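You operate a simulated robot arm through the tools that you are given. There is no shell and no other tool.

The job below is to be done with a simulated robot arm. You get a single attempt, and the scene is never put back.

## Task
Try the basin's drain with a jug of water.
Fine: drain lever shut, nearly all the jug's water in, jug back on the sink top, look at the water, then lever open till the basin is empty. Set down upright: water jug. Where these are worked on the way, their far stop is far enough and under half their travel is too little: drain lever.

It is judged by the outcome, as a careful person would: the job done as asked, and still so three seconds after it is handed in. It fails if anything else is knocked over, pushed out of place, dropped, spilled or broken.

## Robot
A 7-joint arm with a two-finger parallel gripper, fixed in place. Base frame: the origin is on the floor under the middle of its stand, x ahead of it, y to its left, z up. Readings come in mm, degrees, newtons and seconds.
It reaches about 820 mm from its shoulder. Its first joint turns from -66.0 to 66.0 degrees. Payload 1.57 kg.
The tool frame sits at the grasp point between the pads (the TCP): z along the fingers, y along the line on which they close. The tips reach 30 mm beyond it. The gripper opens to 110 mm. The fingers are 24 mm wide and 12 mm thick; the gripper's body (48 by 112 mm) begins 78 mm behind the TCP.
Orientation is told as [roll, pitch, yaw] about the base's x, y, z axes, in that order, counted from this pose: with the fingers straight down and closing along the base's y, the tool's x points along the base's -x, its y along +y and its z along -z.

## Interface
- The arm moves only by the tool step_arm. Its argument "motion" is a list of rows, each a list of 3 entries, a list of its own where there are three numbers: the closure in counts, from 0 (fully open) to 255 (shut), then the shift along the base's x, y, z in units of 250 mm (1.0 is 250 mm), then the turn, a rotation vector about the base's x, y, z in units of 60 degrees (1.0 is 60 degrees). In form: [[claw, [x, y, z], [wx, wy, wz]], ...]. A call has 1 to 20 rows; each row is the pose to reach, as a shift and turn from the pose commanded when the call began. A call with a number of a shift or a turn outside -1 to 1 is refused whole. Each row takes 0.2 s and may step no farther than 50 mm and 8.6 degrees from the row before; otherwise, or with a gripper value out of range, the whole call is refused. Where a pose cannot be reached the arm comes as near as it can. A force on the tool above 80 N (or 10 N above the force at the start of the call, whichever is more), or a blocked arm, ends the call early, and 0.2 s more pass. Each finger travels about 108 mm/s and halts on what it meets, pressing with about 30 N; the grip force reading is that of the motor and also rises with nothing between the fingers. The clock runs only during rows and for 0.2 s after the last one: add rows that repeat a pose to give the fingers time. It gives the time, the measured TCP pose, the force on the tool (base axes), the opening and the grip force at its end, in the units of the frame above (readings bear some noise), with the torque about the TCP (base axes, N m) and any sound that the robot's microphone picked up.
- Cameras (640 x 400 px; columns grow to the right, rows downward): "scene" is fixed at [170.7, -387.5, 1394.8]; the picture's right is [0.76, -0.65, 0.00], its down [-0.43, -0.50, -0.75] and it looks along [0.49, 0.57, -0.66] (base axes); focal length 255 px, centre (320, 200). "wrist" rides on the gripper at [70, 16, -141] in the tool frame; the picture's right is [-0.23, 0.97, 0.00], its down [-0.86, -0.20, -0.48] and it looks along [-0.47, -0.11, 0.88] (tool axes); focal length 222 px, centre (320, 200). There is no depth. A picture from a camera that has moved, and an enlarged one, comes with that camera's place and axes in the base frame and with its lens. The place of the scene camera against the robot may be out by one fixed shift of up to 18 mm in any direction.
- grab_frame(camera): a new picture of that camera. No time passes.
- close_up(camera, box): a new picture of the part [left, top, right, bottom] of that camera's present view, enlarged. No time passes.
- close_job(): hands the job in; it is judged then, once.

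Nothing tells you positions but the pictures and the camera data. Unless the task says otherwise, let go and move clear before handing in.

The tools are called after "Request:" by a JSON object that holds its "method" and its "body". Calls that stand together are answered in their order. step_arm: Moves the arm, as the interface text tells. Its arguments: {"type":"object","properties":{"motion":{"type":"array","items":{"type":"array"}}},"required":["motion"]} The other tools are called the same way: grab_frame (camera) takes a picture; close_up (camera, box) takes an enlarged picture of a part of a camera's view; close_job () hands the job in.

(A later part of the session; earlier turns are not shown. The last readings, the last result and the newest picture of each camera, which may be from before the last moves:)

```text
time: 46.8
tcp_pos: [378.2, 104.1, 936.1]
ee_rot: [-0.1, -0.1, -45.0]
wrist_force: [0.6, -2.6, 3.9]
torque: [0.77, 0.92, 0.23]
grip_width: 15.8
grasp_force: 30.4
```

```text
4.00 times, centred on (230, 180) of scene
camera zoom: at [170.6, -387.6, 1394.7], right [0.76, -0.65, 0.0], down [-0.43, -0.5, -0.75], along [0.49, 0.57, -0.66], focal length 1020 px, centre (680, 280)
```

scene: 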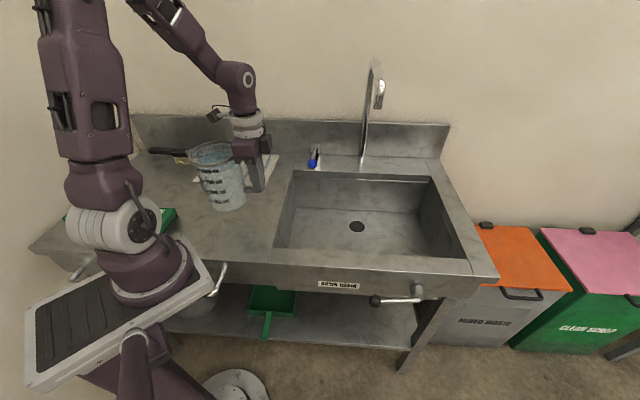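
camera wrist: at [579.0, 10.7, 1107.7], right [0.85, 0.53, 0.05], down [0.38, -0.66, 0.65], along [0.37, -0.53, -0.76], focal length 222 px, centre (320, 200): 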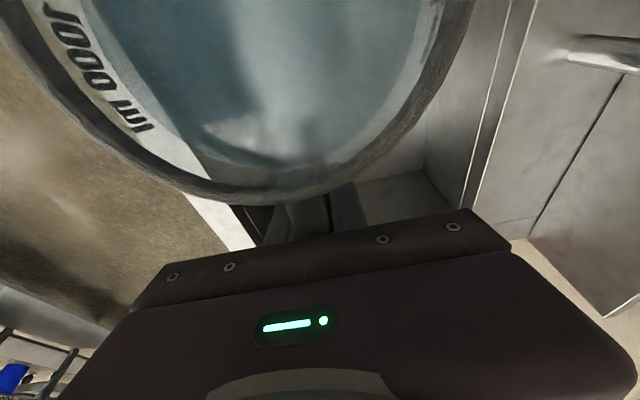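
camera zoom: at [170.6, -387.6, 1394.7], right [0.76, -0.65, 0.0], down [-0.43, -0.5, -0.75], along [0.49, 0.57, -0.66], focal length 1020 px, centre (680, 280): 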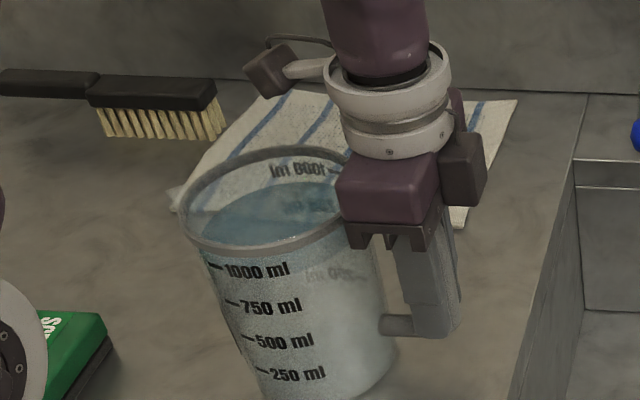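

The jug touched down, left base edge first. I'll ease down 2 mm more and then release.

Request:
{"method": "step_arm", "body": {"motion": [[255, [0, 0, -0.008], [0, 0, 0]], [230, [0, 0, -0.008], [0, 0, 0]], [200, [0, 0, -0.008], [0, 0, 0]], [160, [0, 0, -0.008], [0, 0, 0]], [140, [0, 0, -0.008], [0, 0, 0]], [140, [0, 0, -0.008], [0, 0, 0]]]}}

Request:
{"method": "close_up", "body": {"camera": "scene", "box": [180, 150, 280, 240]}}

Request:
{"method": "grab_frame", "body": {"camera": "wrist"}}

```text
time: 48.2
tcp_pos: [377.1, 104.3, 933.2]
ee_rot: [0.0, 0.1, -45.0]
wrist_force: [0.7, 0.0, 0.3]
torque: [-0.01, 0.0, 0.0]
grip_width: 49.4
grasp_force: 0.0
```

```text
4.44 times, centred on (230, 195) of scene
camera zoom: at [170.7, -387.5, 1394.8], right [0.76, -0.65, 0.0], down [-0.43, -0.5, -0.75], along [0.49, 0.57, -0.66], focal length 1133 px, centre (720, 222)
```

zoom: 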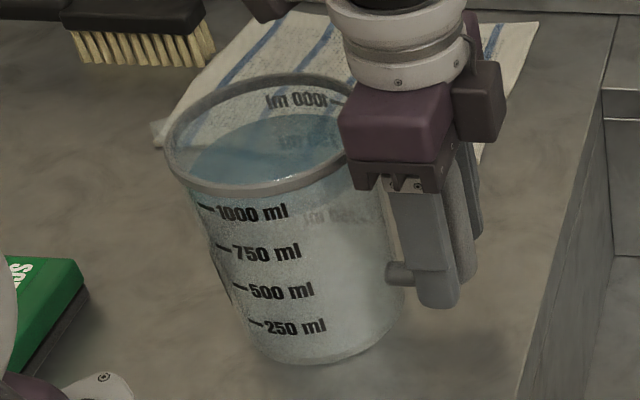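

```text
taken
camera wrist: at [339.0, 167.3, 1075.9], right [0.85, 0.53, 0.0], down [0.46, -0.75, 0.48], along [0.25, -0.41, -0.88], focal length 222 px, centre (320, 200)
```

wrist: 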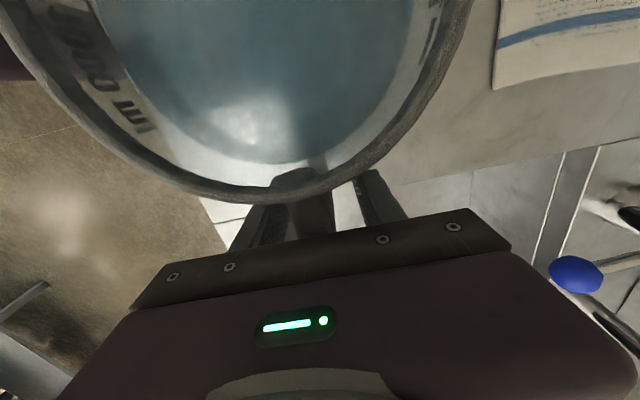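

The jug stands upright and released. I'll rise straight up, clear of the handle.

Request:
{"method": "step_arm", "body": {"motion": [[140, [0, 0, 0.1], [0, 0, 0]], [140, [0, 0, 0.25], [0, 0, 0]], [140, [0, 0, 0.43], [0, 0, 0]], [140, [0, 0, 0.61], [0, 0, 0]], [140, [0, 0, 0.79], [0, 0, 0]], [140, [0, 0, 0.95], [0, 0, 0]]]}}

Request:
{"method": "step_arm", "body": {"motion": [[255, [0.02, -0.08, 0.01], [0, 0, 0.125]], [255, [0.03, -0.18, 0.01], [0, 0, 0.25]], [255, [0.03, -0.29, 0.01], [0, 0, 0.375]], [255, [0.02, -0.41, 0.01], [0, 0, 0.5]], [255, [0.0, -0.53, 0.01], [0, 0, 0.625]], [255, [-0.02, -0.65, 0.01], [0, 0, 0.75]]]}}

Request:
{"method": "step_arm", "body": {"motion": [[255, [0.02, -0.12, -0.02], [0, 0, 0.125]], [255, [0.05, -0.25, -0.06], [0, 0, 0.25]], [255, [0.09, -0.39, -0.12], [0, 0, 0.375]], [255, [0.13, -0.53, -0.18], [0, 0, 0.5]], [255, [0.16, -0.67, -0.26], [0, 0, 0.625]], [255, [0.18, -0.8, -0.36], [0, 0, 0.75]], [255, [0.18, -0.93, -0.48], [0, 0, 0.75]], [255, [0.18, -1.0, -0.6], [0, 0, 0.75]]]}}

Request:
{"method": "grab_frame", "body": {"camera": "scene"}}

```text
time: 49.6
tcp_pos: [374.6, 104.9, 1172.0]
ee_rot: [0.1, -0.1, -45.1]
wrist_force: [0.1, -1.1, 0.4]
torque: [0.02, 0.02, 0.04]
grip_width: 49.6
grasp_force: 0.1
```

```text
time: 51.0
tcp_pos: [373.0, -58.0, 1176.6]
ee_rot: [0.0, 0.0, 0.2]
wrist_force: [-0.2, -0.1, -0.2]
torque: [0.03, 0.02, 0.01]
grip_width: 0.0
grasp_force: 21.8
```

```text
time: 52.8
tcp_pos: [414.5, -306.6, 1023.2]
ee_rot: [-0.1, 0.1, 45.1]
wrist_force: [0.4, 0.5, -0.3]
torque: [0.01, 0.01, -0.02]
grip_width: 0.0
grasp_force: 20.9
```

```text
taken
```

scene: 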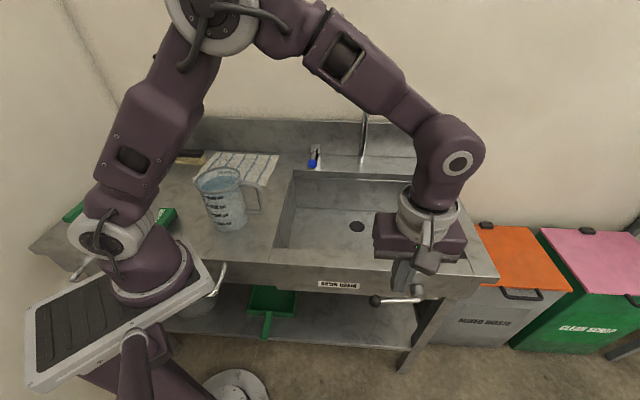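

The jug is upright in its place. Next I'll tilt and come in above the horizontal lever rod with closed fingers.

Request:
{"method": "step_arm", "body": {"motion": [[255, [0.012, -0.008, -0.1], [0.069, -0.069, 0]], [255, [0.024, -0.017, -0.2], [0.1375, -0.1375, 0]], [255, [0.036, -0.026, -0.3], [0.206, -0.206, 0]], [255, [0.048, -0.035, -0.4], [0.275, -0.275, 0]], [255, [0.06, -0.044, -0.49], [0.344, -0.344, 0]], [255, [0.073, -0.052, -0.572], [0.4125, -0.4125, 0]], [255, [0.14, 0.015, -0.63], [0.4125, -0.4125, 0]], [255, [0.2, 0.075, -0.67], [0.4125, -0.4125, 0]], [255, [0.26, 0.135, -0.69], [0.4125, -0.4125, 0]]]}}

Request:
{"method": "grab_frame", "body": {"camera": "wrist"}}

Request:
{"method": "grab_frame", "body": {"camera": "scene"}}

```text
time: 54.8
tcp_pos: [482.7, -273.3, 851.7]
ee_rot: [0.0, -35.0, 44.9]
wrist_force: [-0.4, -0.3, -0.3]
torque: [0.03, 0.0, 0.03]
grip_width: 0.2
grasp_force: 21.3
```

```text
taken
camera wrist: at [372.8, -358.0, 928.4], right [-0.56, 0.82, 0.13], down [0.44, 0.16, 0.88], along [0.7, 0.55, -0.45], focal length 222 px, centre (320, 200)
```

wrist: 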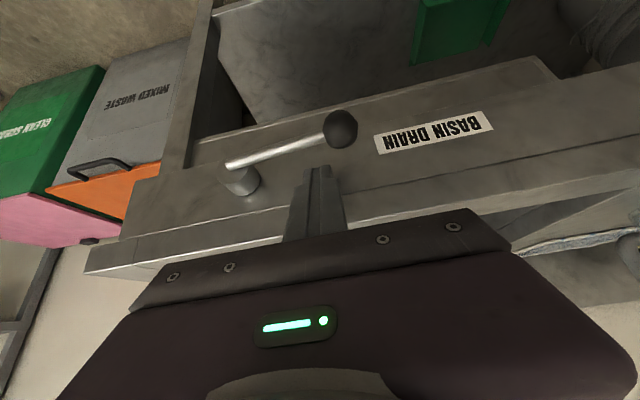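

```text
taken
```

scene: 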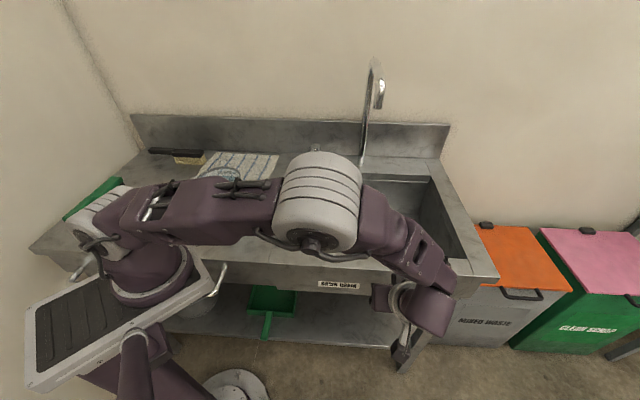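

The fingertip is right above the rod near the ball. I'll push down and follow the arc.

Request:
{"method": "step_arm", "body": {"motion": [[255, [0, 0, -0.1], [0, 0, 0]], [255, [0, 0, -0.2], [0, 0, 0]], [255, [0, 0, -0.272], [0, 0, 0]], [255, [0.028, -0.028, -0.344], [0, 0, 0]], [255, [0.07, -0.07, -0.4], [0, 0, 0]]]}}

Request:
{"method": "grab_frame", "body": {"camera": "wrist"}}

```text
time: 56.0
tcp_pos: [498.9, -290.1, 751.9]
ee_rot: [0.1, -35.0, 45.0]
wrist_force: [-1.3, -1.7, 0.6]
torque: [0.01, -0.02, -0.03]
grip_width: 0.2
grasp_force: 21.1
```

```text
taken
camera wrist: at [389.7, -374.6, 827.8], right [-0.56, 0.82, 0.13], down [0.44, 0.16, 0.88], along [0.7, 0.55, -0.45], focal length 222 px, centre (320, 200)
```

wrist: 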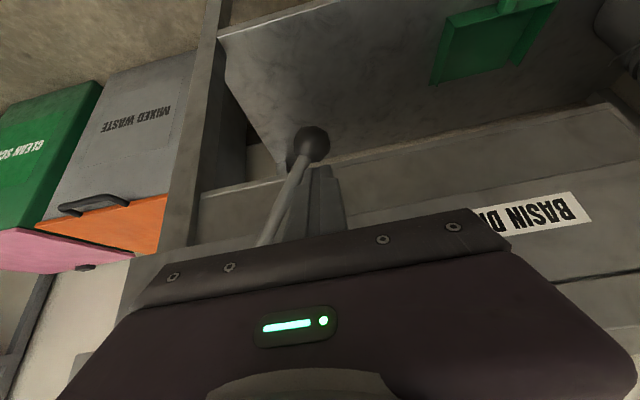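

The lever is coming down. I'll continue pushing right until it stops.

Request:
{"method": "step_arm", "body": {"motion": [[255, [0.035, -0.035, -0.02], [0, 0, 0]], [255, [0.07, -0.07, -0.04], [0, 0, 0]], [255, [0.1, -0.1, -0.045], [0, 0, 0]]]}}

Request:
{"method": "grab_frame", "body": {"camera": "wrist"}}

```text
time: 56.8
tcp_pos: [522.2, -313.4, 740.0]
ee_rot: [0.4, -35.1, 45.0]
wrist_force: [-20.7, 12.4, 16.1]
torque: [0.35, 0.37, 0.19]
grip_width: 0.0
grasp_force: 20.9
```

```text
taken
camera wrist: at [413.9, -398.7, 817.1], right [-0.56, 0.82, 0.14], down [0.44, 0.16, 0.88], along [0.7, 0.55, -0.45], focal length 222 px, centre (320, 200)
```

wrist: 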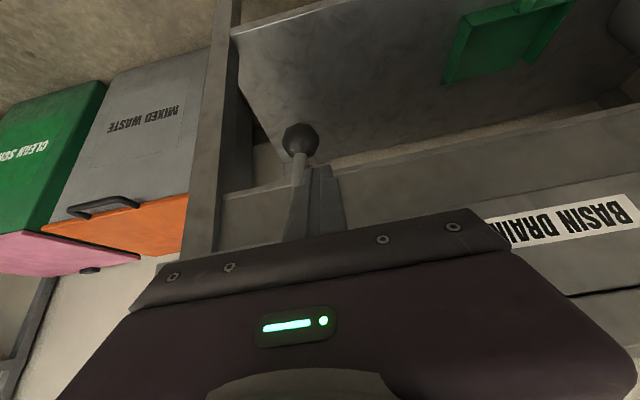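

The lever is firmly against its lower stop at 29 N, at about its starting angle. I'll back off and look at it.

Request:
{"method": "step_arm", "body": {"motion": [[255, [-0.04, 0.04, 0.01], [0, 0, 0]], [255, [-0.12, -0.04, 0.03], [0, 0, 0]], [255, [-0.22, -0.14, 0.05], [0, 0, 0]], [255, [-0.32, -0.24, 0.1], [0, 0, 0]]]}}

Request:
{"method": "step_arm", "body": {"motion": [[255, [0.03, 0.0, 0.12], [-0.05, 0.05, 0]], [255, [0.06, 0.01, 0.25], [-0.1, 0.1, 0]], [255, [0.1, 0.03, 0.4], [-0.17, 0.17, 0]], [255, [0.14, 0.05, 0.55], [-0.24, 0.24, 0]], [255, [0.18, 0.08, 0.7], [-0.31, 0.31, 0]], [255, [0.22, 0.11, 0.85], [-0.37, 0.37, 0]], [255, [0.22, 0.15, 1.0], [-0.4125, 0.4125, 0]]]}}

Request:
{"method": "grab_frame", "body": {"camera": "scene"}}

Request:
{"method": "close_up", "body": {"camera": "scene", "box": [380, 270, 444, 340]}}

Request:
{"method": "grab_frame", "body": {"camera": "wrist"}}

```text
time: 57.8
tcp_pos: [444.6, -376.9, 764.2]
ee_rot: [-0.2, -35.0, 45.1]
wrist_force: [-0.1, -1.2, 0.5]
torque: [-0.02, -0.01, -0.04]
grip_width: 0.4
grasp_force: 21.6
```

```text
time: 59.4
tcp_pos: [499.9, -339.7, 1014.7]
ee_rot: [0.1, 0.1, 45.0]
wrist_force: [0.0, -0.7, 0.2]
torque: [0.0, -0.02, 0.02]
grip_width: 0.0
grasp_force: 21.6
```

```text
taken
```

scene: 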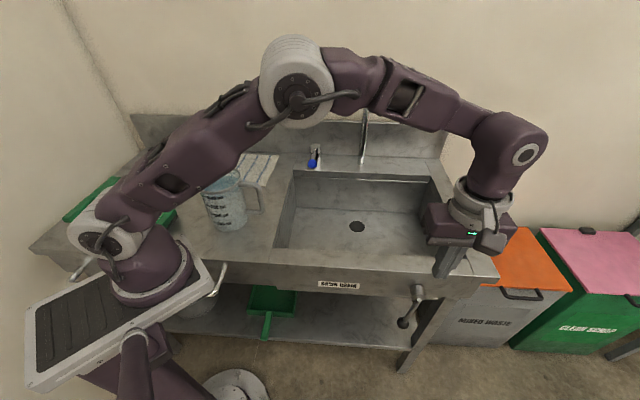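

```text
5.71 times, centred on (412, 305) of scene
camera zoom: at [170.6, -387.5, 1394.8], right [0.76, -0.65, 0.0], down [-0.43, -0.5, -0.75], along [0.49, 0.57, -0.66], focal length 1457 px, centre (-206, -400)
```

zoom: 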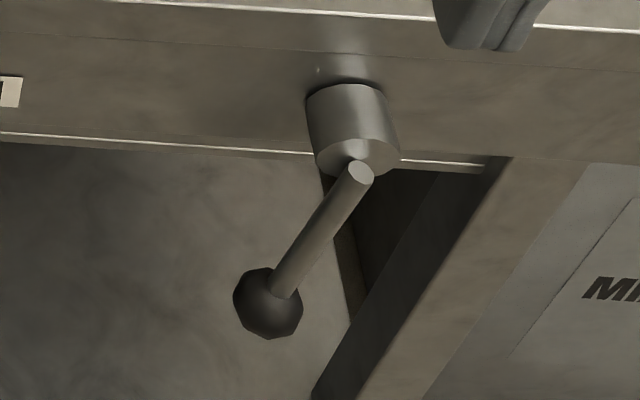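

```text
taken
camera wrist: at [439.4, -375.5, 1156.0], right [-0.53, 0.85, 0.0], down [0.75, 0.46, 0.48], along [0.41, 0.25, -0.88], focal length 222 px, centre (320, 200)
```

wrist: 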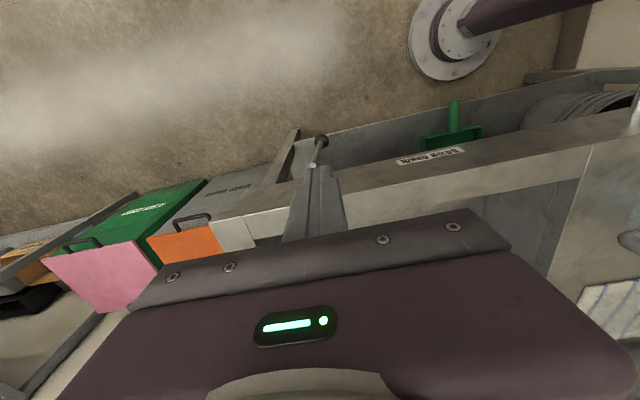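

The lever is back exactly where it started, so it began at this stop, and that should be the shut side. I'll return to the jug.

Request:
{"method": "step_arm", "body": {"motion": [[140, [-0.05, 0.08, 0.13], [0, 0, -0.09]], [140, [-0.11, 0.18, 0.25], [0, 0, -0.18]], [140, [-0.17, 0.29, 0.36], [0, 0, -0.28]], [140, [-0.24, 0.41, 0.45], [0, 0, -0.37]], [140, [-0.31, 0.54, 0.53], [0, 0, -0.46]], [140, [-0.38, 0.68, 0.58], [0, 0, -0.56]], [140, [-0.45, 0.83, 0.62], [0, 0, -0.66]], [140, [-0.5, 0.98, 0.63], [0, 0, -0.75]]]}}

Request:
{"method": "step_arm", "body": {"motion": [[140, [0.0, 0.13, 0.0], [0, 0, -0.125]], [140, [0.0, 0.27, 0.0], [0, 0, -0.25]], [140, [0.0, 0.41, 0.0], [0, 0, -0.375]], [140, [0.0, 0.55, 0.0], [0, 0, -0.5]], [140, [0.003, 0.68, 0.0], [0, 0, -0.625]], [140, [0.005, 0.79, 0.0], [0, 0, -0.75]]]}}

Request:
{"method": "grab_frame", "body": {"camera": "wrist"}}

```text
time: 61.2
tcp_pos: [375.5, -93.0, 1174.2]
ee_rot: [0.1, 0.0, -0.1]
wrist_force: [0.0, 0.2, -0.4]
torque: [-0.04, 0.0, 0.01]
grip_width: 49.2
grasp_force: 0.1
```

```text
time: 62.6
tcp_pos: [373.6, 105.8, 1171.7]
ee_rot: [0.0, 0.0, -45.0]
wrist_force: [0.1, -1.1, -0.5]
torque: [-0.02, 0.01, 0.01]
grip_width: 49.4
grasp_force: 0.1
```

```text
taken
camera wrist: at [336.3, 166.5, 1314.5], right [0.85, 0.53, 0.0], down [0.46, -0.75, 0.48], along [0.25, -0.41, -0.88], focal length 222 px, centre (320, 200)
```

wrist: 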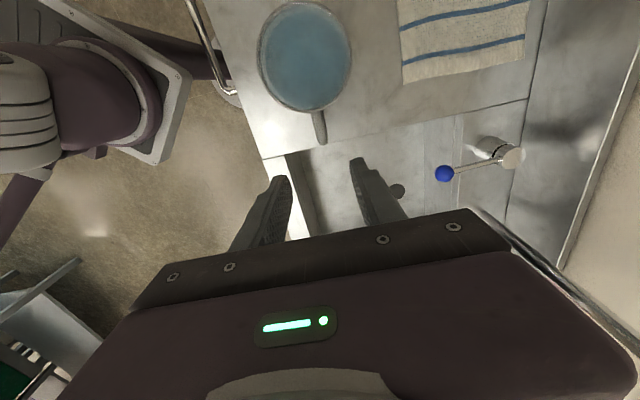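

The handle is again centred between the fingers. I'll descend and grip as before.

Request:
{"method": "step_arm", "body": {"motion": [[140, [0.004, -0.003, -0.17], [0, 0, 0]], [140, [0.008, -0.005, -0.34], [0, 0, 0]], [140, [0.01, -0.007, -0.5], [0, 0, 0]], [140, [0.011, -0.007, -0.64], [0, 0, 0]], [140, [0.011, -0.007, -0.76], [0, 0, 0]], [140, [0.011, -0.007, -0.86], [0, 0, 0]], [140, [0.011, -0.007, -0.93], [0, 0, 0]], [140, [0.011, -0.007, -0.955], [0, 0, 0]], [140, [0.011, -0.007, -0.955], [0, 0, 0]]]}}

Request:
{"method": "step_arm", "body": {"motion": [[200, [0, 0, 0], [0, 0, 0]], [255, [0, 0, 0], [0, 0, 0]], [255, [0, 0, 0], [0, 0, 0]], [255, [0, 0, 0], [0, 0, 0]], [255, [0, 0, 0], [0, 0, 0]]]}}

Request:
{"method": "close_up", "body": {"camera": "scene", "box": [180, 140, 280, 240]}}

```text
time: 64.6
tcp_pos: [378.6, 102.5, 934.0]
ee_rot: [0.1, 0.0, -45.0]
wrist_force: [-0.4, -0.5, 0.0]
torque: [0.02, -0.04, 0.0]
grip_width: 49.6
grasp_force: 0.1
```

```text
time: 65.8
tcp_pos: [377.6, 102.4, 932.7]
ee_rot: [0.0, 0.0, -45.0]
wrist_force: [1.7, 2.6, -0.1]
torque: [-0.1, -0.06, -0.2]
grip_width: 15.9
grasp_force: 29.8
```

```text
4.00 times, centred on (230, 190) of scene
camera zoom: at [170.7, -387.4, 1394.8], right [0.76, -0.65, 0.0], down [-0.43, -0.5, -0.75], along [0.49, 0.57, -0.66], focal length 1020 px, centre (680, 240)
```

zoom: 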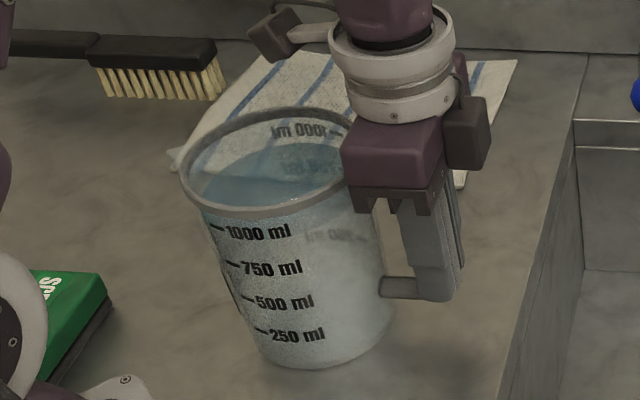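

Gripped at 15.9 mm. I'll lift and carry it slowly over the basin again.

Request:
{"method": "step_arm", "body": {"motion": [[255, [0, 0, 0.02], [0, 0, 0]], [255, [0, 0, 0.06], [0, 0, 0]], [255, [0, 0, 0.13], [0, 0, 0]], [255, [0, 0, 0.21], [0, 0, 0]], [255, [0, 0, 0.29], [0, 0, 0]], [255, [0.03, -0.02, 0.32], [0, 0, 0]], [255, [0.08, -0.054, 0.32], [0, 0, 0]], [255, [0.16, -0.107, 0.32], [0, 0, 0]], [255, [0.25, -0.168, 0.32], [0, 0, 0]], [255, [0.34, -0.228, 0.32], [0, 0, 0]], [255, [0.43, -0.288, 0.32], [0, 0, 0]], [255, [0.52, -0.348, 0.32], [0, 0, 0]], [255, [0.61, -0.409, 0.32], [0, 0, 0]], [255, [0.7, -0.469, 0.32], [0, 0, 0]], [255, [0.79, -0.529, 0.32], [0, 0, 0]], [255, [0.87, -0.583, 0.32], [0, 0, 0]], [255, [0.93, -0.623, 0.32], [0, 0, 0]], [255, [0.98, -0.657, 0.32], [0, 0, 0]], [255, [0.99, -0.663, 0.32], [0, 0, 0]], [255, [0.99, -0.663, 0.32], [0, 0, 0]]]}}

Request:
{"method": "grab_frame", "body": {"camera": "scene"}}

```text
time: 70.0
tcp_pos: [625.9, -63.5, 1013.3]
ee_rot: [0.1, 0.0, -44.9]
wrist_force: [-0.6, -0.1, -10.4]
torque: [-0.48, -0.49, 0.03]
grip_width: 16.0
grasp_force: 30.0
```

```text
taken
```

scene: 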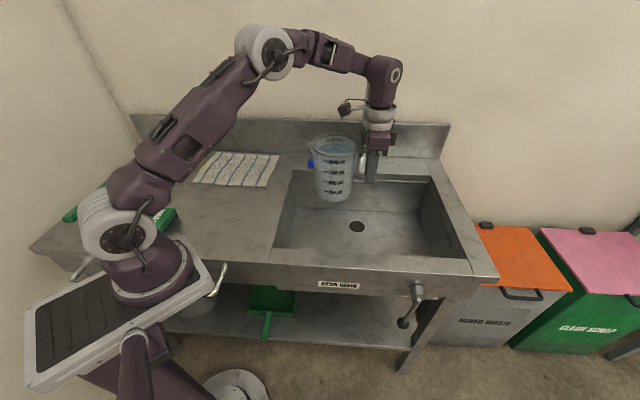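

Over the basin, level. I'll tilt again for a small pour and look at the floor.

Request:
{"method": "step_arm", "body": {"motion": [[255, [0.02, -0.02, -0.03], [-0.06, -0.06, 0]], [255, [0.04, -0.04, -0.06], [-0.12, -0.12, 0]], [255, [0.04, -0.04, -0.09], [-0.18, -0.18, 0]], [255, [0.04, -0.04, -0.12], [-0.24, -0.24, 0]], [255, [0.04, -0.04, -0.12], [-0.3, -0.3, 0]], [255, [0.04, -0.04, -0.12], [-0.335, -0.335, 0]], [255, [0.04, -0.04, -0.12], [-0.345, -0.345, 0]], [255, [0.04, -0.04, -0.12], [-0.345, -0.345, 0]]]}}

Request:
{"method": "close_up", "body": {"camera": "scene", "box": [260, 110, 480, 290]}}

Request:
{"method": "close_up", "body": {"camera": "scene", "box": [300, 200, 400, 260]}}

```text
time: 71.8
tcp_pos: [635.3, -74.3, 983.8]
ee_rot: [0.0, -29.3, -45.0]
wrist_force: [0.3, -0.7, -9.7]
torque: [-0.36, -0.36, 0.02]
grip_width: 15.8
grasp_force: 29.9
```

```text
2.22 times, centred on (370, 200) of scene
camera zoom: at [170.8, -387.5, 1394.7], right [0.76, -0.65, 0.0], down [-0.43, -0.5, -0.75], along [0.49, 0.57, -0.66], focal length 567 px, centre (209, 200)
```

zoom: 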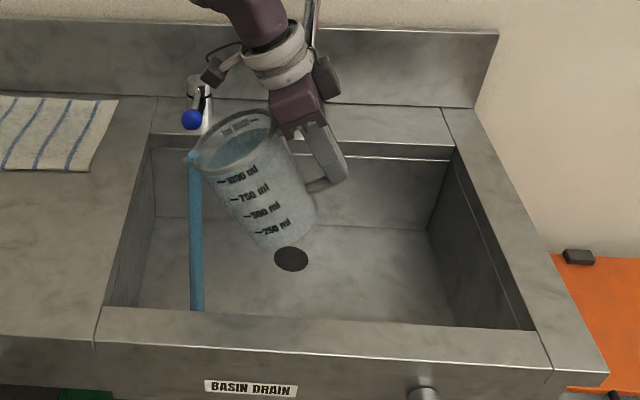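

```text
6.40 times, centred on (350, 230) of scene
camera zoom: at [170.8, -387.5, 1394.7], right [0.76, -0.65, 0.0], down [-0.43, -0.5, -0.75], along [0.49, 0.57, -0.66], focal length 1632 px, centre (128, 8)
```

zoom: 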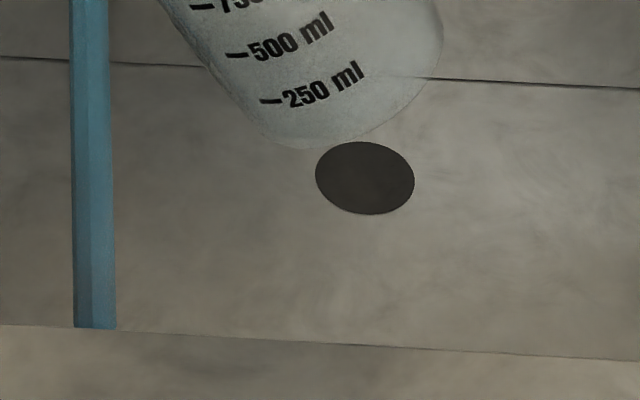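

It has just started. I'll hold a little longer and look again.

Request:
{"method": "step_arm", "body": {"motion": [[255, [0, 0, 0], [-0.01, -0.01, 0]], [255, [0, 0, 0], [-0.015, -0.015, 0]]]}}

Request:
{"method": "close_up", "body": {"camera": "scene", "box": [260, 110, 480, 290]}}

Request:
{"method": "close_up", "body": {"camera": "scene", "box": [300, 200, 400, 260]}}

```text
time: 72.4
tcp_pos: [635.5, -75.0, 983.7]
ee_rot: [0.0, -30.5, -45.0]
wrist_force: [0.0, -1.0, -9.9]
torque: [-0.28, -0.32, 0.03]
grip_width: 16.2
grasp_force: 30.1
```

```text
2.22 times, centred on (370, 200) of scene
camera zoom: at [170.8, -387.5, 1394.8], right [0.76, -0.65, 0.0], down [-0.43, -0.5, -0.75], along [0.49, 0.57, -0.66], focal length 567 px, centre (209, 200)
```

zoom: 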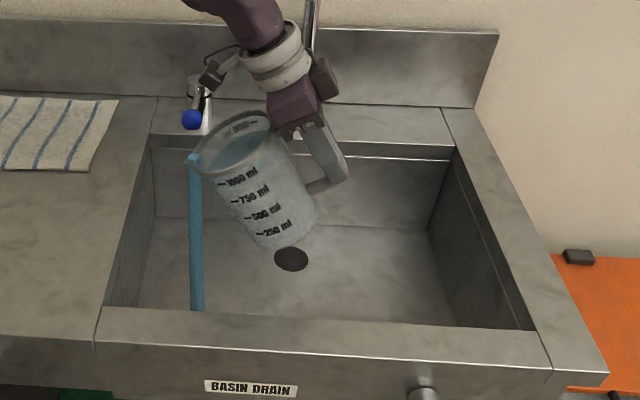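

```text
6.40 times, centred on (350, 230) of scene
camera zoom: at [170.8, -387.5, 1394.8], right [0.76, -0.65, 0.0], down [-0.43, -0.5, -0.75], along [0.49, 0.57, -0.66], focal length 1632 px, centre (128, 8)
```

zoom: 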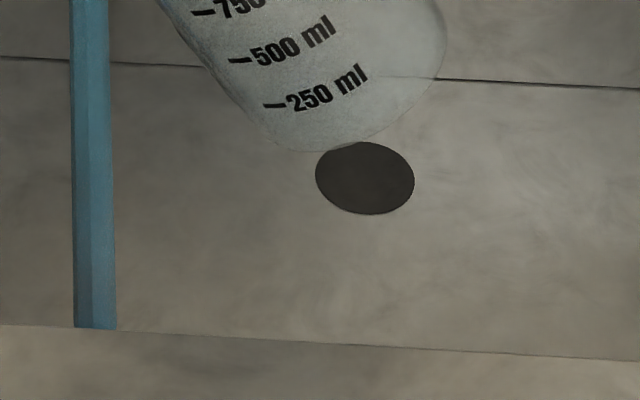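

No pool yet in this state either, after about 40 ml, so a thin film is simply not drawn and my earlier conclusion was premature. Since the lever started exactly at this stop and its other stop is horizontal (across the pipe), horizontal is more likely shut. I'll stop pouring now.

Request:
{"method": "step_arm", "body": {"motion": [[255, [0, 0, 0], [0.09, 0.09, 0]], [255, [0, 0, 0], [0.18, 0.18, 0]], [255, [0, 0, 0.03], [0.26, 0.26, 0]], [255, [0, 0, 0.06], [0.32, 0.32, 0]], [255, [0, 0, 0.1], [0.35, 0.35, 0]], [255, [0, 0, 0.12], [0.36, 0.36, 0]], [255, [0, 0, 0.12], [0.36, 0.36, 0]]]}}

Request:
{"method": "close_up", "body": {"camera": "scene", "box": [310, 120, 410, 200]}}

Request:
{"method": "close_up", "body": {"camera": "scene", "box": [260, 170, 480, 290]}}

```text
time: 74.0
tcp_pos: [635.2, -74.6, 1013.8]
ee_rot: [0.1, 0.0, -44.9]
wrist_force: [-0.6, -1.8, -10.9]
torque: [-0.43, -0.5, -0.02]
grip_width: 15.9
grasp_force: 29.8
```

```text
5.00 times, centred on (360, 160) of scene
camera zoom: at [170.8, -387.5, 1394.8], right [0.76, -0.65, 0.0], down [-0.43, -0.5, -0.75], along [0.49, 0.57, -0.66], focal length 1275 px, centre (120, 400)
```

zoom: 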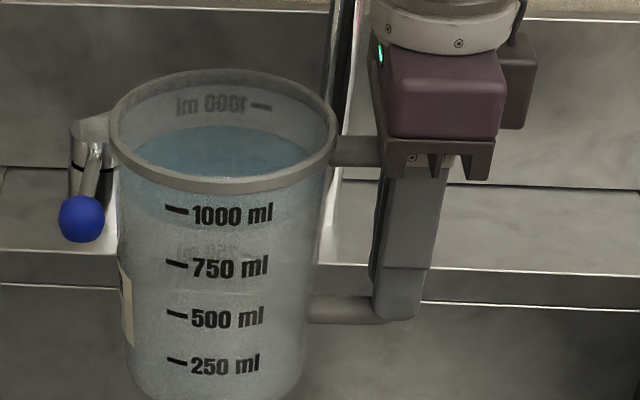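

```text
2.91 times, centred on (370, 230) of scene
camera zoom: at [170.8, -387.5, 1394.8], right [0.76, -0.65, 0.0], down [-0.43, -0.5, -0.75], along [0.49, 0.57, -0.66], focal length 742 px, centre (174, 113)
```

zoom: 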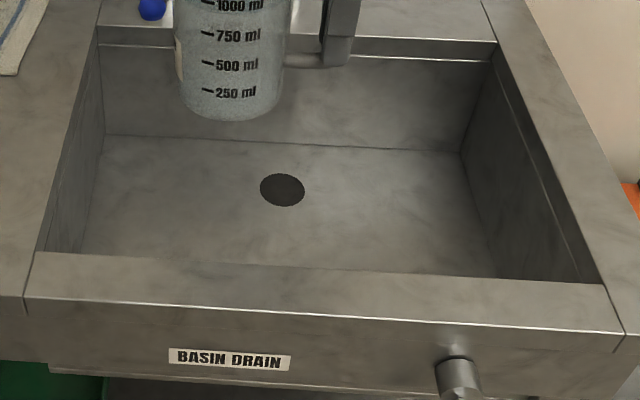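

Comparing water levels, only about 60 ml (roughly 6%) has left the jug in total, so plenty remains. I'll set the jug back on the counter.

Request:
{"method": "step_arm", "body": {"motion": [[255, [-0.05, 0.034, 0], [0, 0, 0]], [255, [-0.12, 0.082, 0], [0, 0, 0]], [255, [-0.21, 0.144, 0], [0, 0, 0]], [255, [-0.3, 0.206, 0], [0, 0, 0]], [255, [-0.4, 0.275, 0], [0, 0, 0]], [255, [-0.5, 0.344, 0], [0, 0, 0]], [255, [-0.6, 0.413, 0], [0, 0, 0]], [255, [-0.7, 0.482, 0], [0, 0, 0]], [255, [-0.8, 0.551, 0], [0, 0, 0]], [255, [-0.88, 0.606, 0], [0, 0, 0]], [255, [-0.95, 0.654, 0], [0, 0, 0]], [255, [-0.99, 0.681, 0], [0, 0, 0]], [255, [-1.0, 0.688, 0], [0, 0, 0]], [255, [-1.0, 0.688, 0], [0, 0, 0]]]}}

Request:
{"method": "step_arm", "body": {"motion": [[255, [-0.02, 0.013, -0.03], [0, 0, 0]], [255, [-0.03, 0.022, -0.09], [0, 0, 0]], [255, [-0.03, 0.022, -0.16], [0, 0, 0]], [255, [-0.03, 0.022, -0.22], [0, 0, 0]], [255, [-0.03, 0.022, -0.26], [0, 0, 0]], [255, [-0.03, 0.022, -0.28], [0, 0, 0]], [255, [-0.03, 0.022, -0.295], [0, 0, 0]], [255, [-0.03, 0.022, -0.305], [0, 0, 0]], [255, [-0.03, 0.022, -0.312], [0, 0, 0]]]}}

Request:
{"method": "close_up", "body": {"camera": "scene", "box": [180, 140, 280, 240]}}

```text
time: 77.0
tcp_pos: [384.2, 97.4, 1013.2]
ee_rot: [0.0, 0.0, -45.0]
wrist_force: [-0.9, 0.7, -10.5]
torque: [-0.43, -0.49, -0.04]
grip_width: 16.1
grasp_force: 29.5
```

```text
time: 79.0
tcp_pos: [378.9, 104.0, 936.0]
ee_rot: [0.1, 0.0, -45.0]
wrist_force: [3.3, -4.2, 6.4]
torque: [0.79, 0.95, 0.11]
grip_width: 16.0
grasp_force: 29.5
```

```text
4.00 times, centred on (230, 190) of scene
camera zoom: at [170.7, -387.7, 1394.7], right [0.76, -0.65, 0.0], down [-0.43, -0.5, -0.75], along [0.49, 0.57, -0.66], focal length 1020 px, centre (680, 240)
```

zoom: 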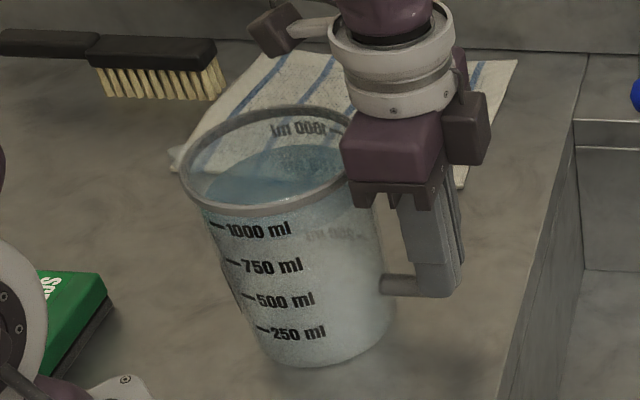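

The jug has touched down as before. I'll ease down 2 mm, release, and rise clear.

Request:
{"method": "step_arm", "body": {"motion": [[255, [0, 0, -0.008], [0, 0, 0]], [230, [0, 0, -0.008], [0, 0, 0]], [200, [0, 0, -0.008], [0, 0, 0]], [160, [0, 0, -0.008], [0, 0, 0]], [140, [0, 0, -0.008], [0, 0, 0]], [140, [0, 0, -0.008], [0, 0, 0]]]}}

Request:
{"method": "step_arm", "body": {"motion": [[140, [0, 0, 0.1], [0, 0, 0]], [140, [0, 0, 0.25], [0, 0, 0]], [140, [0, 0, 0.43], [0, 0, 0]], [140, [0, 0, 0.61], [0, 0, 0]], [140, [0, 0, 0.79], [0, 0, 0]], [140, [0, 0, 0.95], [0, 0, 0]]]}}

Request:
{"method": "grab_frame", "body": {"camera": "scene"}}

Request:
{"method": "grab_frame", "body": {"camera": "wrist"}}

```text
time: 80.4
tcp_pos: [377.9, 102.2, 932.8]
ee_rot: [-0.1, -0.1, -45.0]
wrist_force: [-0.5, 0.1, 0.2]
torque: [-0.02, 0.01, 0.06]
grip_width: 49.6
grasp_force: 0.1
```

```text
time: 81.8
tcp_pos: [378.0, 102.7, 1172.6]
ee_rot: [0.0, 0.0, -45.0]
wrist_force: [-0.1, -0.2, 0.4]
torque: [0.0, 0.02, 0.02]
grip_width: 49.6
grasp_force: 0.0
```

```text
taken
```

scene: 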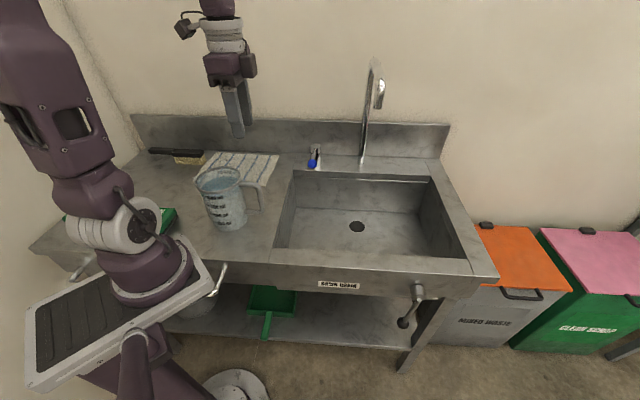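

```text
taken
camera wrist: at [339.7, 164.4, 1315.0], right [0.85, 0.53, 0.0], down [0.46, -0.75, 0.48], along [0.25, -0.41, -0.88], focal length 222 px, centre (320, 200)
```

wrist: 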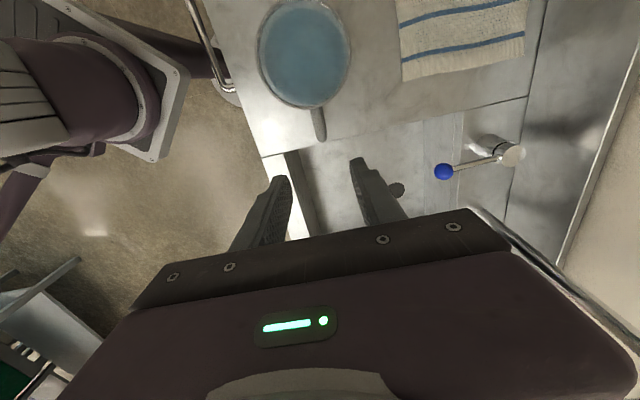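

The jug is upright and clear of the gripper. I'll go back to the lever to set it at its horizontal stop.

Request:
{"method": "step_arm", "body": {"motion": [[125, [0.01, -0.08, 0.01], [0, 0, 0.125]], [125, [0.02, -0.18, 0.01], [0, 0, 0.25]], [125, [0.02, -0.29, 0.01], [0, 0, 0.375]], [125, [0.01, -0.41, 0.01], [0, 0, 0.5]], [125, [-0.01, -0.53, 0.01], [0, 0, 0.625]], [125, [-0.03, -0.65, 0.01], [0, 0, 0.75]]]}}

Request:
{"method": "step_arm", "body": {"motion": [[125, [0.02, -0.12, -0.03], [0, 0, 0.125]], [125, [0.05, -0.25, -0.08], [0, 0, 0.25]], [125, [0.09, -0.39, -0.14], [0, 0, 0.375]], [125, [0.13, -0.53, -0.21], [0, 0, 0.5]], [125, [0.16, -0.67, -0.3], [0, 0, 0.625]], [125, [0.18, -0.8, -0.41], [0, 0, 0.75]], [125, [0.18, -0.92, -0.54], [0, 0, 0.75]], [125, [0.18, -1.0, -0.7], [0, 0, 0.75]]]}}

Request:
{"method": "step_arm", "body": {"motion": [[125, [0.042, -0.033, -0.133], [0.059, -0.059, 0]], [125, [0.085, -0.067, -0.266], [0.118, -0.118, 0]], [125, [0.128, -0.1, -0.4], [0.177, -0.177, 0]], [125, [0.17, -0.134, -0.533], [0.236, -0.236, 0]], [125, [0.213, -0.167, -0.666], [0.295, -0.295, 0]], [125, [0.255, -0.2, -0.8], [0.354, -0.354, 0]], [125, [0.298, -0.234, -0.932], [0.4125, -0.4125, 0]]]}}

Request:
{"method": "grab_frame", "body": {"camera": "wrist"}}

```text
time: 83.2
tcp_pos: [369.1, -57.2, 1173.4]
ee_rot: [0.0, 0.1, 0.1]
wrist_force: [-0.3, -0.2, -0.3]
torque: [0.03, -0.01, -0.03]
grip_width: 56.1
grasp_force: 0.0
```

```text
time: 85.0
tcp_pos: [415.9, -309.7, 996.7]
ee_rot: [0.1, 0.0, 45.1]
wrist_force: [0.3, 0.4, -0.4]
torque: [-0.01, 0.02, -0.03]
grip_width: 56.1
grasp_force: 0.1
```

```text
time: 86.6
tcp_pos: [490.0, -367.7, 764.9]
ee_rot: [0.1, -35.1, 44.9]
wrist_force: [-0.1, -1.1, 0.0]
torque: [-0.02, 0.04, 0.01]
grip_width: 56.2
grasp_force: 0.1
```

```text
taken
camera wrist: at [380.7, -452.3, 841.3], right [-0.56, 0.82, 0.13], down [0.44, 0.16, 0.88], along [0.7, 0.55, -0.45], focal length 222 px, centre (320, 200)
```

wrist: 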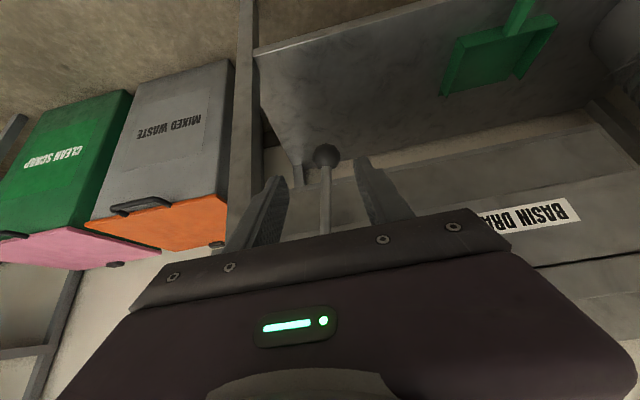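

I'll advance to straddle the ball, then sweep it left and up along the same arc to the stop.

Request:
{"method": "step_arm", "body": {"motion": [[125, [0.04, 0.043, -0.08], [0, 0, 0]], [125, [0.08, 0.087, -0.16], [0, 0, 0]], [125, [0.12, 0.131, -0.24], [0, 0, 0]], [125, [0.16, 0.175, -0.32], [0, 0, 0]], [125, [0.16, 0.175, -0.32], [0, 0, 0]]]}}

Request:
{"method": "step_arm", "body": {"motion": [[125, [-0.042, 0.042, 0], [0, 0, 0]], [125, [-0.085, 0.085, 0], [0, 0, 0]], [125, [-0.125, 0.125, 0.018], [0, 0, 0]], [125, [-0.166, 0.166, 0.045], [0, 0, 0]], [125, [-0.2, 0.2, 0.078], [0, 0, 0]], [125, [-0.23, 0.235, 0.12], [0, 0, 0]], [125, [-0.262, 0.264, 0.165], [0, 0, 0]], [125, [-0.286, 0.288, 0.212], [0, 0, 0]], [125, [-0.304, 0.308, 0.262], [0, 0, 0]], [125, [-0.314, 0.318, 0.308], [0, 0, 0]]]}}

Request:
{"method": "grab_frame", "body": {"camera": "wrist"}}

```text
time: 87.8
tcp_pos: [529.0, -322.3, 686.1]
ee_rot: [-0.1, -35.0, 45.0]
wrist_force: [0.3, 0.0, -0.4]
torque: [0.02, 0.02, 0.01]
grip_width: 56.3
grasp_force: 0.0
```

```text
time: 90.0
tcp_pos: [451.7, -246.6, 763.0]
ee_rot: [-0.2, -34.9, 45.0]
wrist_force: [1.8, -7.9, 0.0]
torque: [0.04, 0.11, -0.2]
grip_width: 63.2
grasp_force: 4.1
```

```text
taken
camera wrist: at [342.2, -330.1, 839.6], right [-0.56, 0.82, 0.13], down [0.44, 0.16, 0.88], along [0.7, 0.55, -0.45], focal length 222 px, centre (320, 200)
```

wrist: 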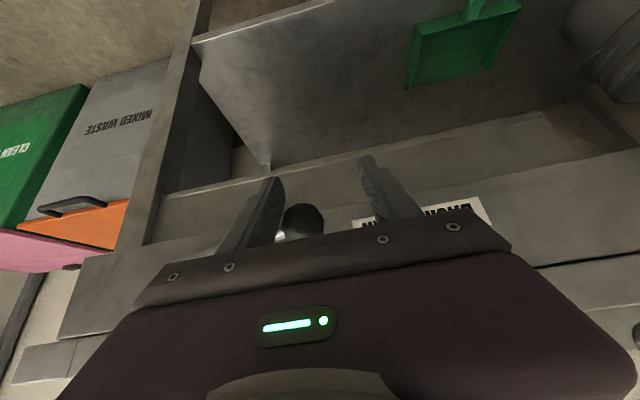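

The lever is nearly up. I'll lift the last bit to the stop, hold, and back out.

Request:
{"method": "step_arm", "body": {"motion": [[125, [-0.002, 0.002, 0.025], [0, 0, 0]], [125, [-0.002, 0.002, 0.045], [0, 0, 0]], [125, [-0.002, 0.002, 0.062], [0, 0, 0]], [125, [-0.002, 0.002, 0.075], [0, 0, 0]]]}}

Request:
{"method": "close_up", "body": {"camera": "wrist", "box": [150, 140, 460, 280]}}

Request:
{"method": "step_arm", "body": {"motion": [[60, [-0.05, -0.05, -0.03], [0, 0, 0]], [0, [-0.12, -0.12, -0.03], [0, 0, 0]], [0, [-0.22, -0.22, -0.03], [0, 0, 0]], [0, [-0.32, -0.32, -0.03], [0, 0, 0]], [0, [-0.4, -0.4, 0.02], [0, 0, 0]]]}}

Request:
{"method": "step_arm", "body": {"motion": [[140, [0.03, 0.0, 0.12], [-0.05, 0.05, 0]], [140, [0.06, 0.01, 0.25], [-0.1, 0.1, 0]], [140, [0.1, 0.03, 0.4], [-0.17, 0.17, 0]], [140, [0.14, 0.05, 0.55], [-0.24, 0.24, 0]], [140, [0.18, 0.08, 0.7], [-0.31, 0.31, 0]], [140, [0.22, 0.11, 0.85], [-0.37, 0.37, 0]], [140, [0.26, 0.15, 1.0], [-0.4125, 0.4125, 0]]]}}

Request:
{"method": "close_up", "body": {"camera": "scene", "box": [340, 265, 450, 330]}}

```text
time: 91.0
tcp_pos: [450.1, -244.4, 779.8]
ee_rot: [0.0, -34.7, 44.7]
wrist_force: [-5.3, -23.7, -29.0]
torque: [0.74, 0.92, -0.74]
grip_width: 68.0
grasp_force: 6.8
```

```text
2.06 times, centred on (305, 210) of wrist
camera zoom: at [340.1, -329.0, 857.2], right [-0.55, 0.82, 0.13], down [0.45, 0.16, 0.88], along [0.7, 0.54, -0.46], focal length 459 px, centre (351, 179)
```

zoom: 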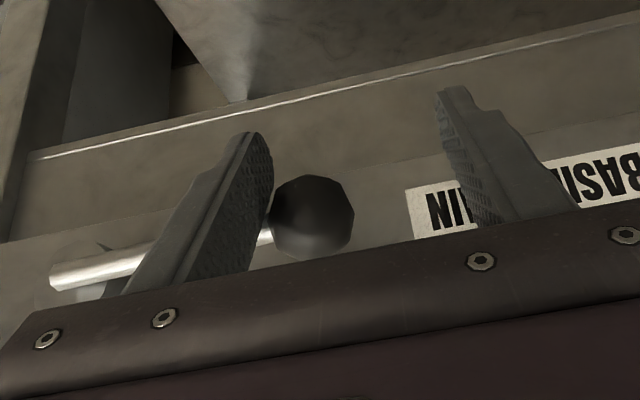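

```text
time: 92.2
tcp_pos: [352.4, -345.2, 787.5]
ee_rot: [0.0, -35.1, 45.0]
wrist_force: [-0.1, 0.3, 0.1]
torque: [-0.02, 0.01, 0.02]
grip_width: 110.0
grasp_force: 0.0
```

```text
time: 93.8
tcp_pos: [416.0, -305.5, 1037.7]
ee_rot: [0.1, 0.1, 45.0]
wrist_force: [0.1, 0.2, -0.2]
torque: [-0.03, 0.04, -0.01]
grip_width: 49.6
grasp_force: 0.0
```

```text
5.82 times, centred on (395, 298) of scene
camera zoom: at [170.6, -387.5, 1394.8], right [0.76, -0.65, 0.0], down [-0.43, -0.5, -0.75], along [0.49, 0.57, -0.66], focal length 1484 px, centre (-116, -367)
```

zoom: 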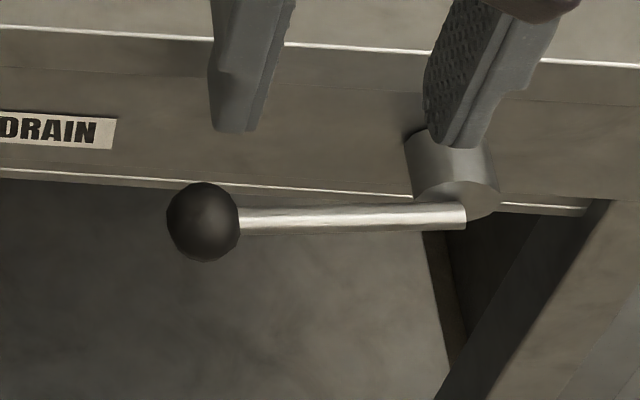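

The lever is at exactly the same horizontal stop. I'll go back to the jug.

Request:
{"method": "step_arm", "body": {"motion": [[140, [-0.02, 0.06, 0.12], [0, 0, -0.09]], [140, [-0.04, 0.14, 0.23], [0, 0, -0.18]], [140, [-0.06, 0.24, 0.32], [0, 0, -0.28]], [140, [-0.08, 0.35, 0.4], [0, 0, -0.37]], [140, [-0.1, 0.47, 0.46], [0, 0, -0.46]], [140, [-0.12, 0.59, 0.51], [0, 0, -0.56]], [140, [-0.14, 0.72, 0.54], [0, 0, -0.66]], [140, [-0.164, 0.85, 0.545], [0, 0, -0.75]]]}}

Request:
{"method": "step_arm", "body": {"motion": [[140, [0.0, 0.13, 0.0], [0, 0, -0.125]], [140, [0.0, 0.27, 0.0], [0, 0, -0.25]], [140, [0.0, 0.41, 0.0], [0, 0, -0.375]], [140, [0.0, 0.55, 0.0], [0, 0, -0.5]], [140, [0.003, 0.68, 0.0], [0, 0, -0.625]], [140, [0.005, 0.785, 0.0], [0, 0, -0.75]]]}}

Request:
{"method": "grab_frame", "body": {"camera": "wrist"}}

```text
time: 95.6
tcp_pos: [373.4, -94.6, 1172.4]
ee_rot: [0.0, 0.1, 0.0]
wrist_force: [0.9, 0.3, -0.4]
torque: [-0.01, -0.03, 0.02]
grip_width: 49.7
grasp_force: 0.1
```

```text
time: 97.0
tcp_pos: [376.3, 102.4, 1173.2]
ee_rot: [0.0, 0.0, -45.0]
wrist_force: [0.0, 0.0, -0.8]
torque: [-0.03, 0.04, -0.02]
grip_width: 49.6
grasp_force: 0.0
```

```text
taken
camera wrist: at [338.7, 165.5, 1316.5], right [0.85, 0.53, 0.0], down [0.46, -0.75, 0.48], along [0.25, -0.41, -0.88], focal length 222 px, centre (320, 200)
```

wrist: 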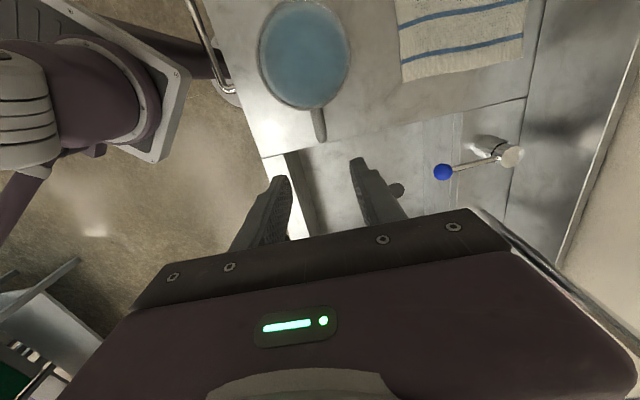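

Aligned with the handle. I'll descend and grip.

Request:
{"method": "step_arm", "body": {"motion": [[140, [0.002, 0.0, -0.17], [0, 0, 0]], [140, [0.004, 0.0, -0.34], [0, 0, 0]], [140, [0.005, 0.0, -0.5], [0, 0, 0]], [140, [0.005, 0.0, -0.64], [0, 0, 0]], [140, [0.005, 0.0, -0.76], [0, 0, 0]], [140, [0.005, 0.0, -0.86], [0, 0, 0]], [140, [0.005, 0.0, -0.93], [0, 0, 0]], [140, [0.005, 0.0, -0.955], [0, 0, 0]], [140, [0.005, 0.0, -0.955], [0, 0, 0]]]}}

Request:
{"method": "step_arm", "body": {"motion": [[200, [0, 0, 0], [0, 0, 0]], [255, [0, 0, 0], [0, 0, 0]], [255, [0, 0, 0], [0, 0, 0]], [255, [0, 0, 0], [0, 0, 0]], [255, [0, 0, 0], [0, 0, 0]]]}}

Request:
{"method": "step_arm", "body": {"motion": [[255, [0, 0, 0.02], [0, 0, 0]], [255, [0, 0, 0.06], [0, 0, 0]], [255, [0, 0, 0.13], [0, 0, 0]], [255, [0, 0, 0.21], [0, 0, 0]], [255, [0, 0, 0.29], [0, 0, 0]], [255, [0, 0, 0.32], [0, 0, 0]], [255, [0, 0, 0.32], [0, 0, 0]]]}}

Request:
{"method": "close_up", "body": {"camera": "scene", "box": [180, 110, 280, 230]}}

```text
time: 99.0
tcp_pos: [378.0, 102.1, 933.6]
ee_rot: [0.0, 0.0, -45.0]
wrist_force: [-0.6, -0.2, 0.8]
torque: [-0.02, 0.01, 0.01]
grip_width: 49.6
grasp_force: 0.1
```

```text
time: 100.2
tcp_pos: [377.6, 102.4, 934.3]
ee_rot: [0.0, 0.0, -45.0]
wrist_force: [2.1, 3.7, 0.5]
torque: [0.02, -0.07, -0.21]
grip_width: 15.8
grasp_force: 30.0
```

```text
time: 101.8
tcp_pos: [377.2, 101.6, 1013.9]
ee_rot: [0.0, -0.1, -45.0]
wrist_force: [-0.3, 0.6, -10.3]
torque: [-0.46, -0.44, 0.04]
grip_width: 15.9
grasp_force: 30.2
```

```text
3.33 times, centred on (230, 170) of scene
camera zoom: at [170.8, -387.5, 1394.8], right [0.76, -0.65, 0.0], down [-0.43, -0.5, -0.75], along [0.49, 0.57, -0.66], focal length 850 px, centre (620, 300)
```

zoom: 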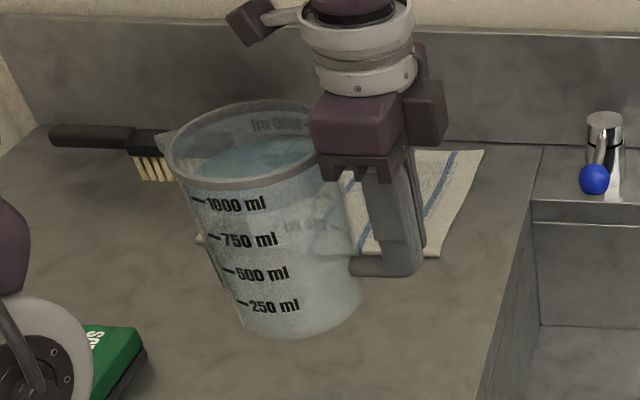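

Lifted well. I'll carry it over the basin.

Request:
{"method": "step_arm", "body": {"motion": [[255, [0.03, -0.02, 0], [0, 0, 0]], [255, [0.08, -0.054, 0], [0, 0, 0]], [255, [0.16, -0.107, 0], [0, 0, 0]], [255, [0.25, -0.168, 0], [0, 0, 0]], [255, [0.34, -0.228, 0], [0, 0, 0]], [255, [0.43, -0.288, 0], [0, 0, 0]], [255, [0.52, -0.348, 0], [0, 0, 0]], [255, [0.61, -0.409, 0], [0, 0, 0]], [255, [0.7, -0.469, 0], [0, 0, 0]], [255, [0.79, -0.529, 0], [0, 0, 0]], [255, [0.87, -0.583, 0], [0, 0, 0]], [255, [0.93, -0.623, 0], [0, 0, 0]], [255, [0.98, -0.657, 0], [0, 0, 0]], [255, [1.0, -0.67, 0], [0, 0, 0]], [255, [1.0, -0.67, 0], [0, 0, 0]]]}}

Request:
{"method": "step_arm", "body": {"motion": [[255, [0.02, -0.02, -0.03], [-0.06, -0.06, 0]], [255, [0.04, -0.04, -0.06], [-0.12, -0.12, 0]], [255, [0.04, -0.04, -0.09], [-0.18, -0.18, 0]], [255, [0.04, -0.04, -0.12], [-0.24, -0.24, 0]], [255, [0.04, -0.04, -0.12], [-0.3, -0.3, 0]], [255, [0.04, -0.04, -0.12], [-0.34, -0.34, 0]], [255, [0.04, -0.04, -0.12], [-0.36, -0.36, 0]], [255, [0.04, -0.04, -0.12], [-0.37, -0.37, 0]]]}}

Request:
{"method": "close_up", "body": {"camera": "scene", "box": [260, 110, 480, 290]}}

Request:
{"method": "close_up", "body": {"camera": "scene", "box": [300, 200, 400, 260]}}

```text
time: 105.0
tcp_pos: [628.2, -64.8, 1014.0]
ee_rot: [0.0, 0.0, -45.0]
wrist_force: [-0.3, 0.0, -10.1]
torque: [-0.46, -0.47, 0.02]
grip_width: 16.1
grasp_force: 30.3
```

```text
time: 106.8
tcp_pos: [637.2, -74.7, 983.4]
ee_rot: [0.0, -31.4, -45.1]
wrist_force: [0.0, -0.1, -9.8]
torque: [-0.37, -0.31, 0.01]
grip_width: 16.0
grasp_force: 29.8
```

```text
2.22 times, centred on (370, 200) of scene
camera zoom: at [170.8, -387.5, 1394.8], right [0.76, -0.65, 0.0], down [-0.43, -0.5, -0.75], along [0.49, 0.57, -0.66], focal length 567 px, centre (209, 200)
```

zoom: 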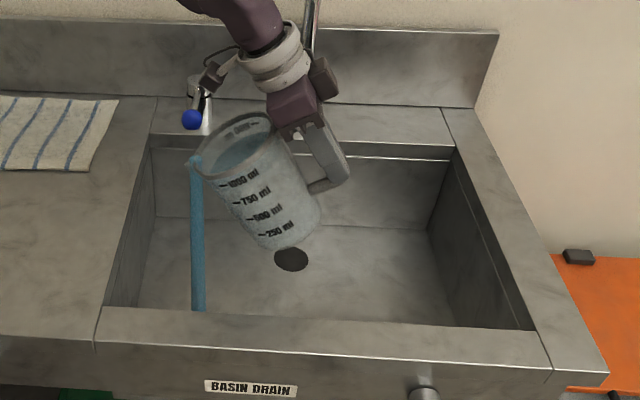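

```text
6.40 times, centred on (350, 230) of scene
camera zoom: at [170.8, -387.5, 1394.8], right [0.76, -0.65, 0.0], down [-0.43, -0.5, -0.75], along [0.49, 0.57, -0.66], focal length 1632 px, centre (128, 8)
```

zoom: 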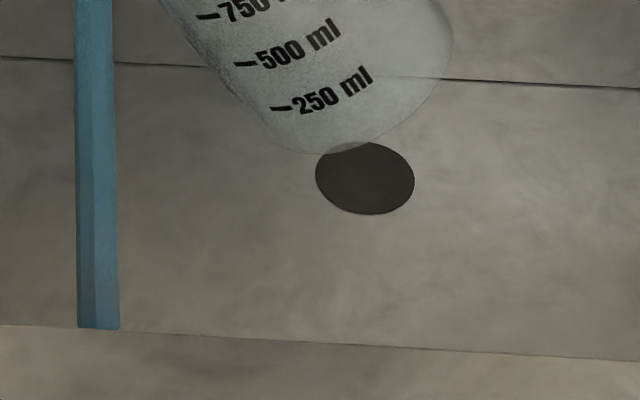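

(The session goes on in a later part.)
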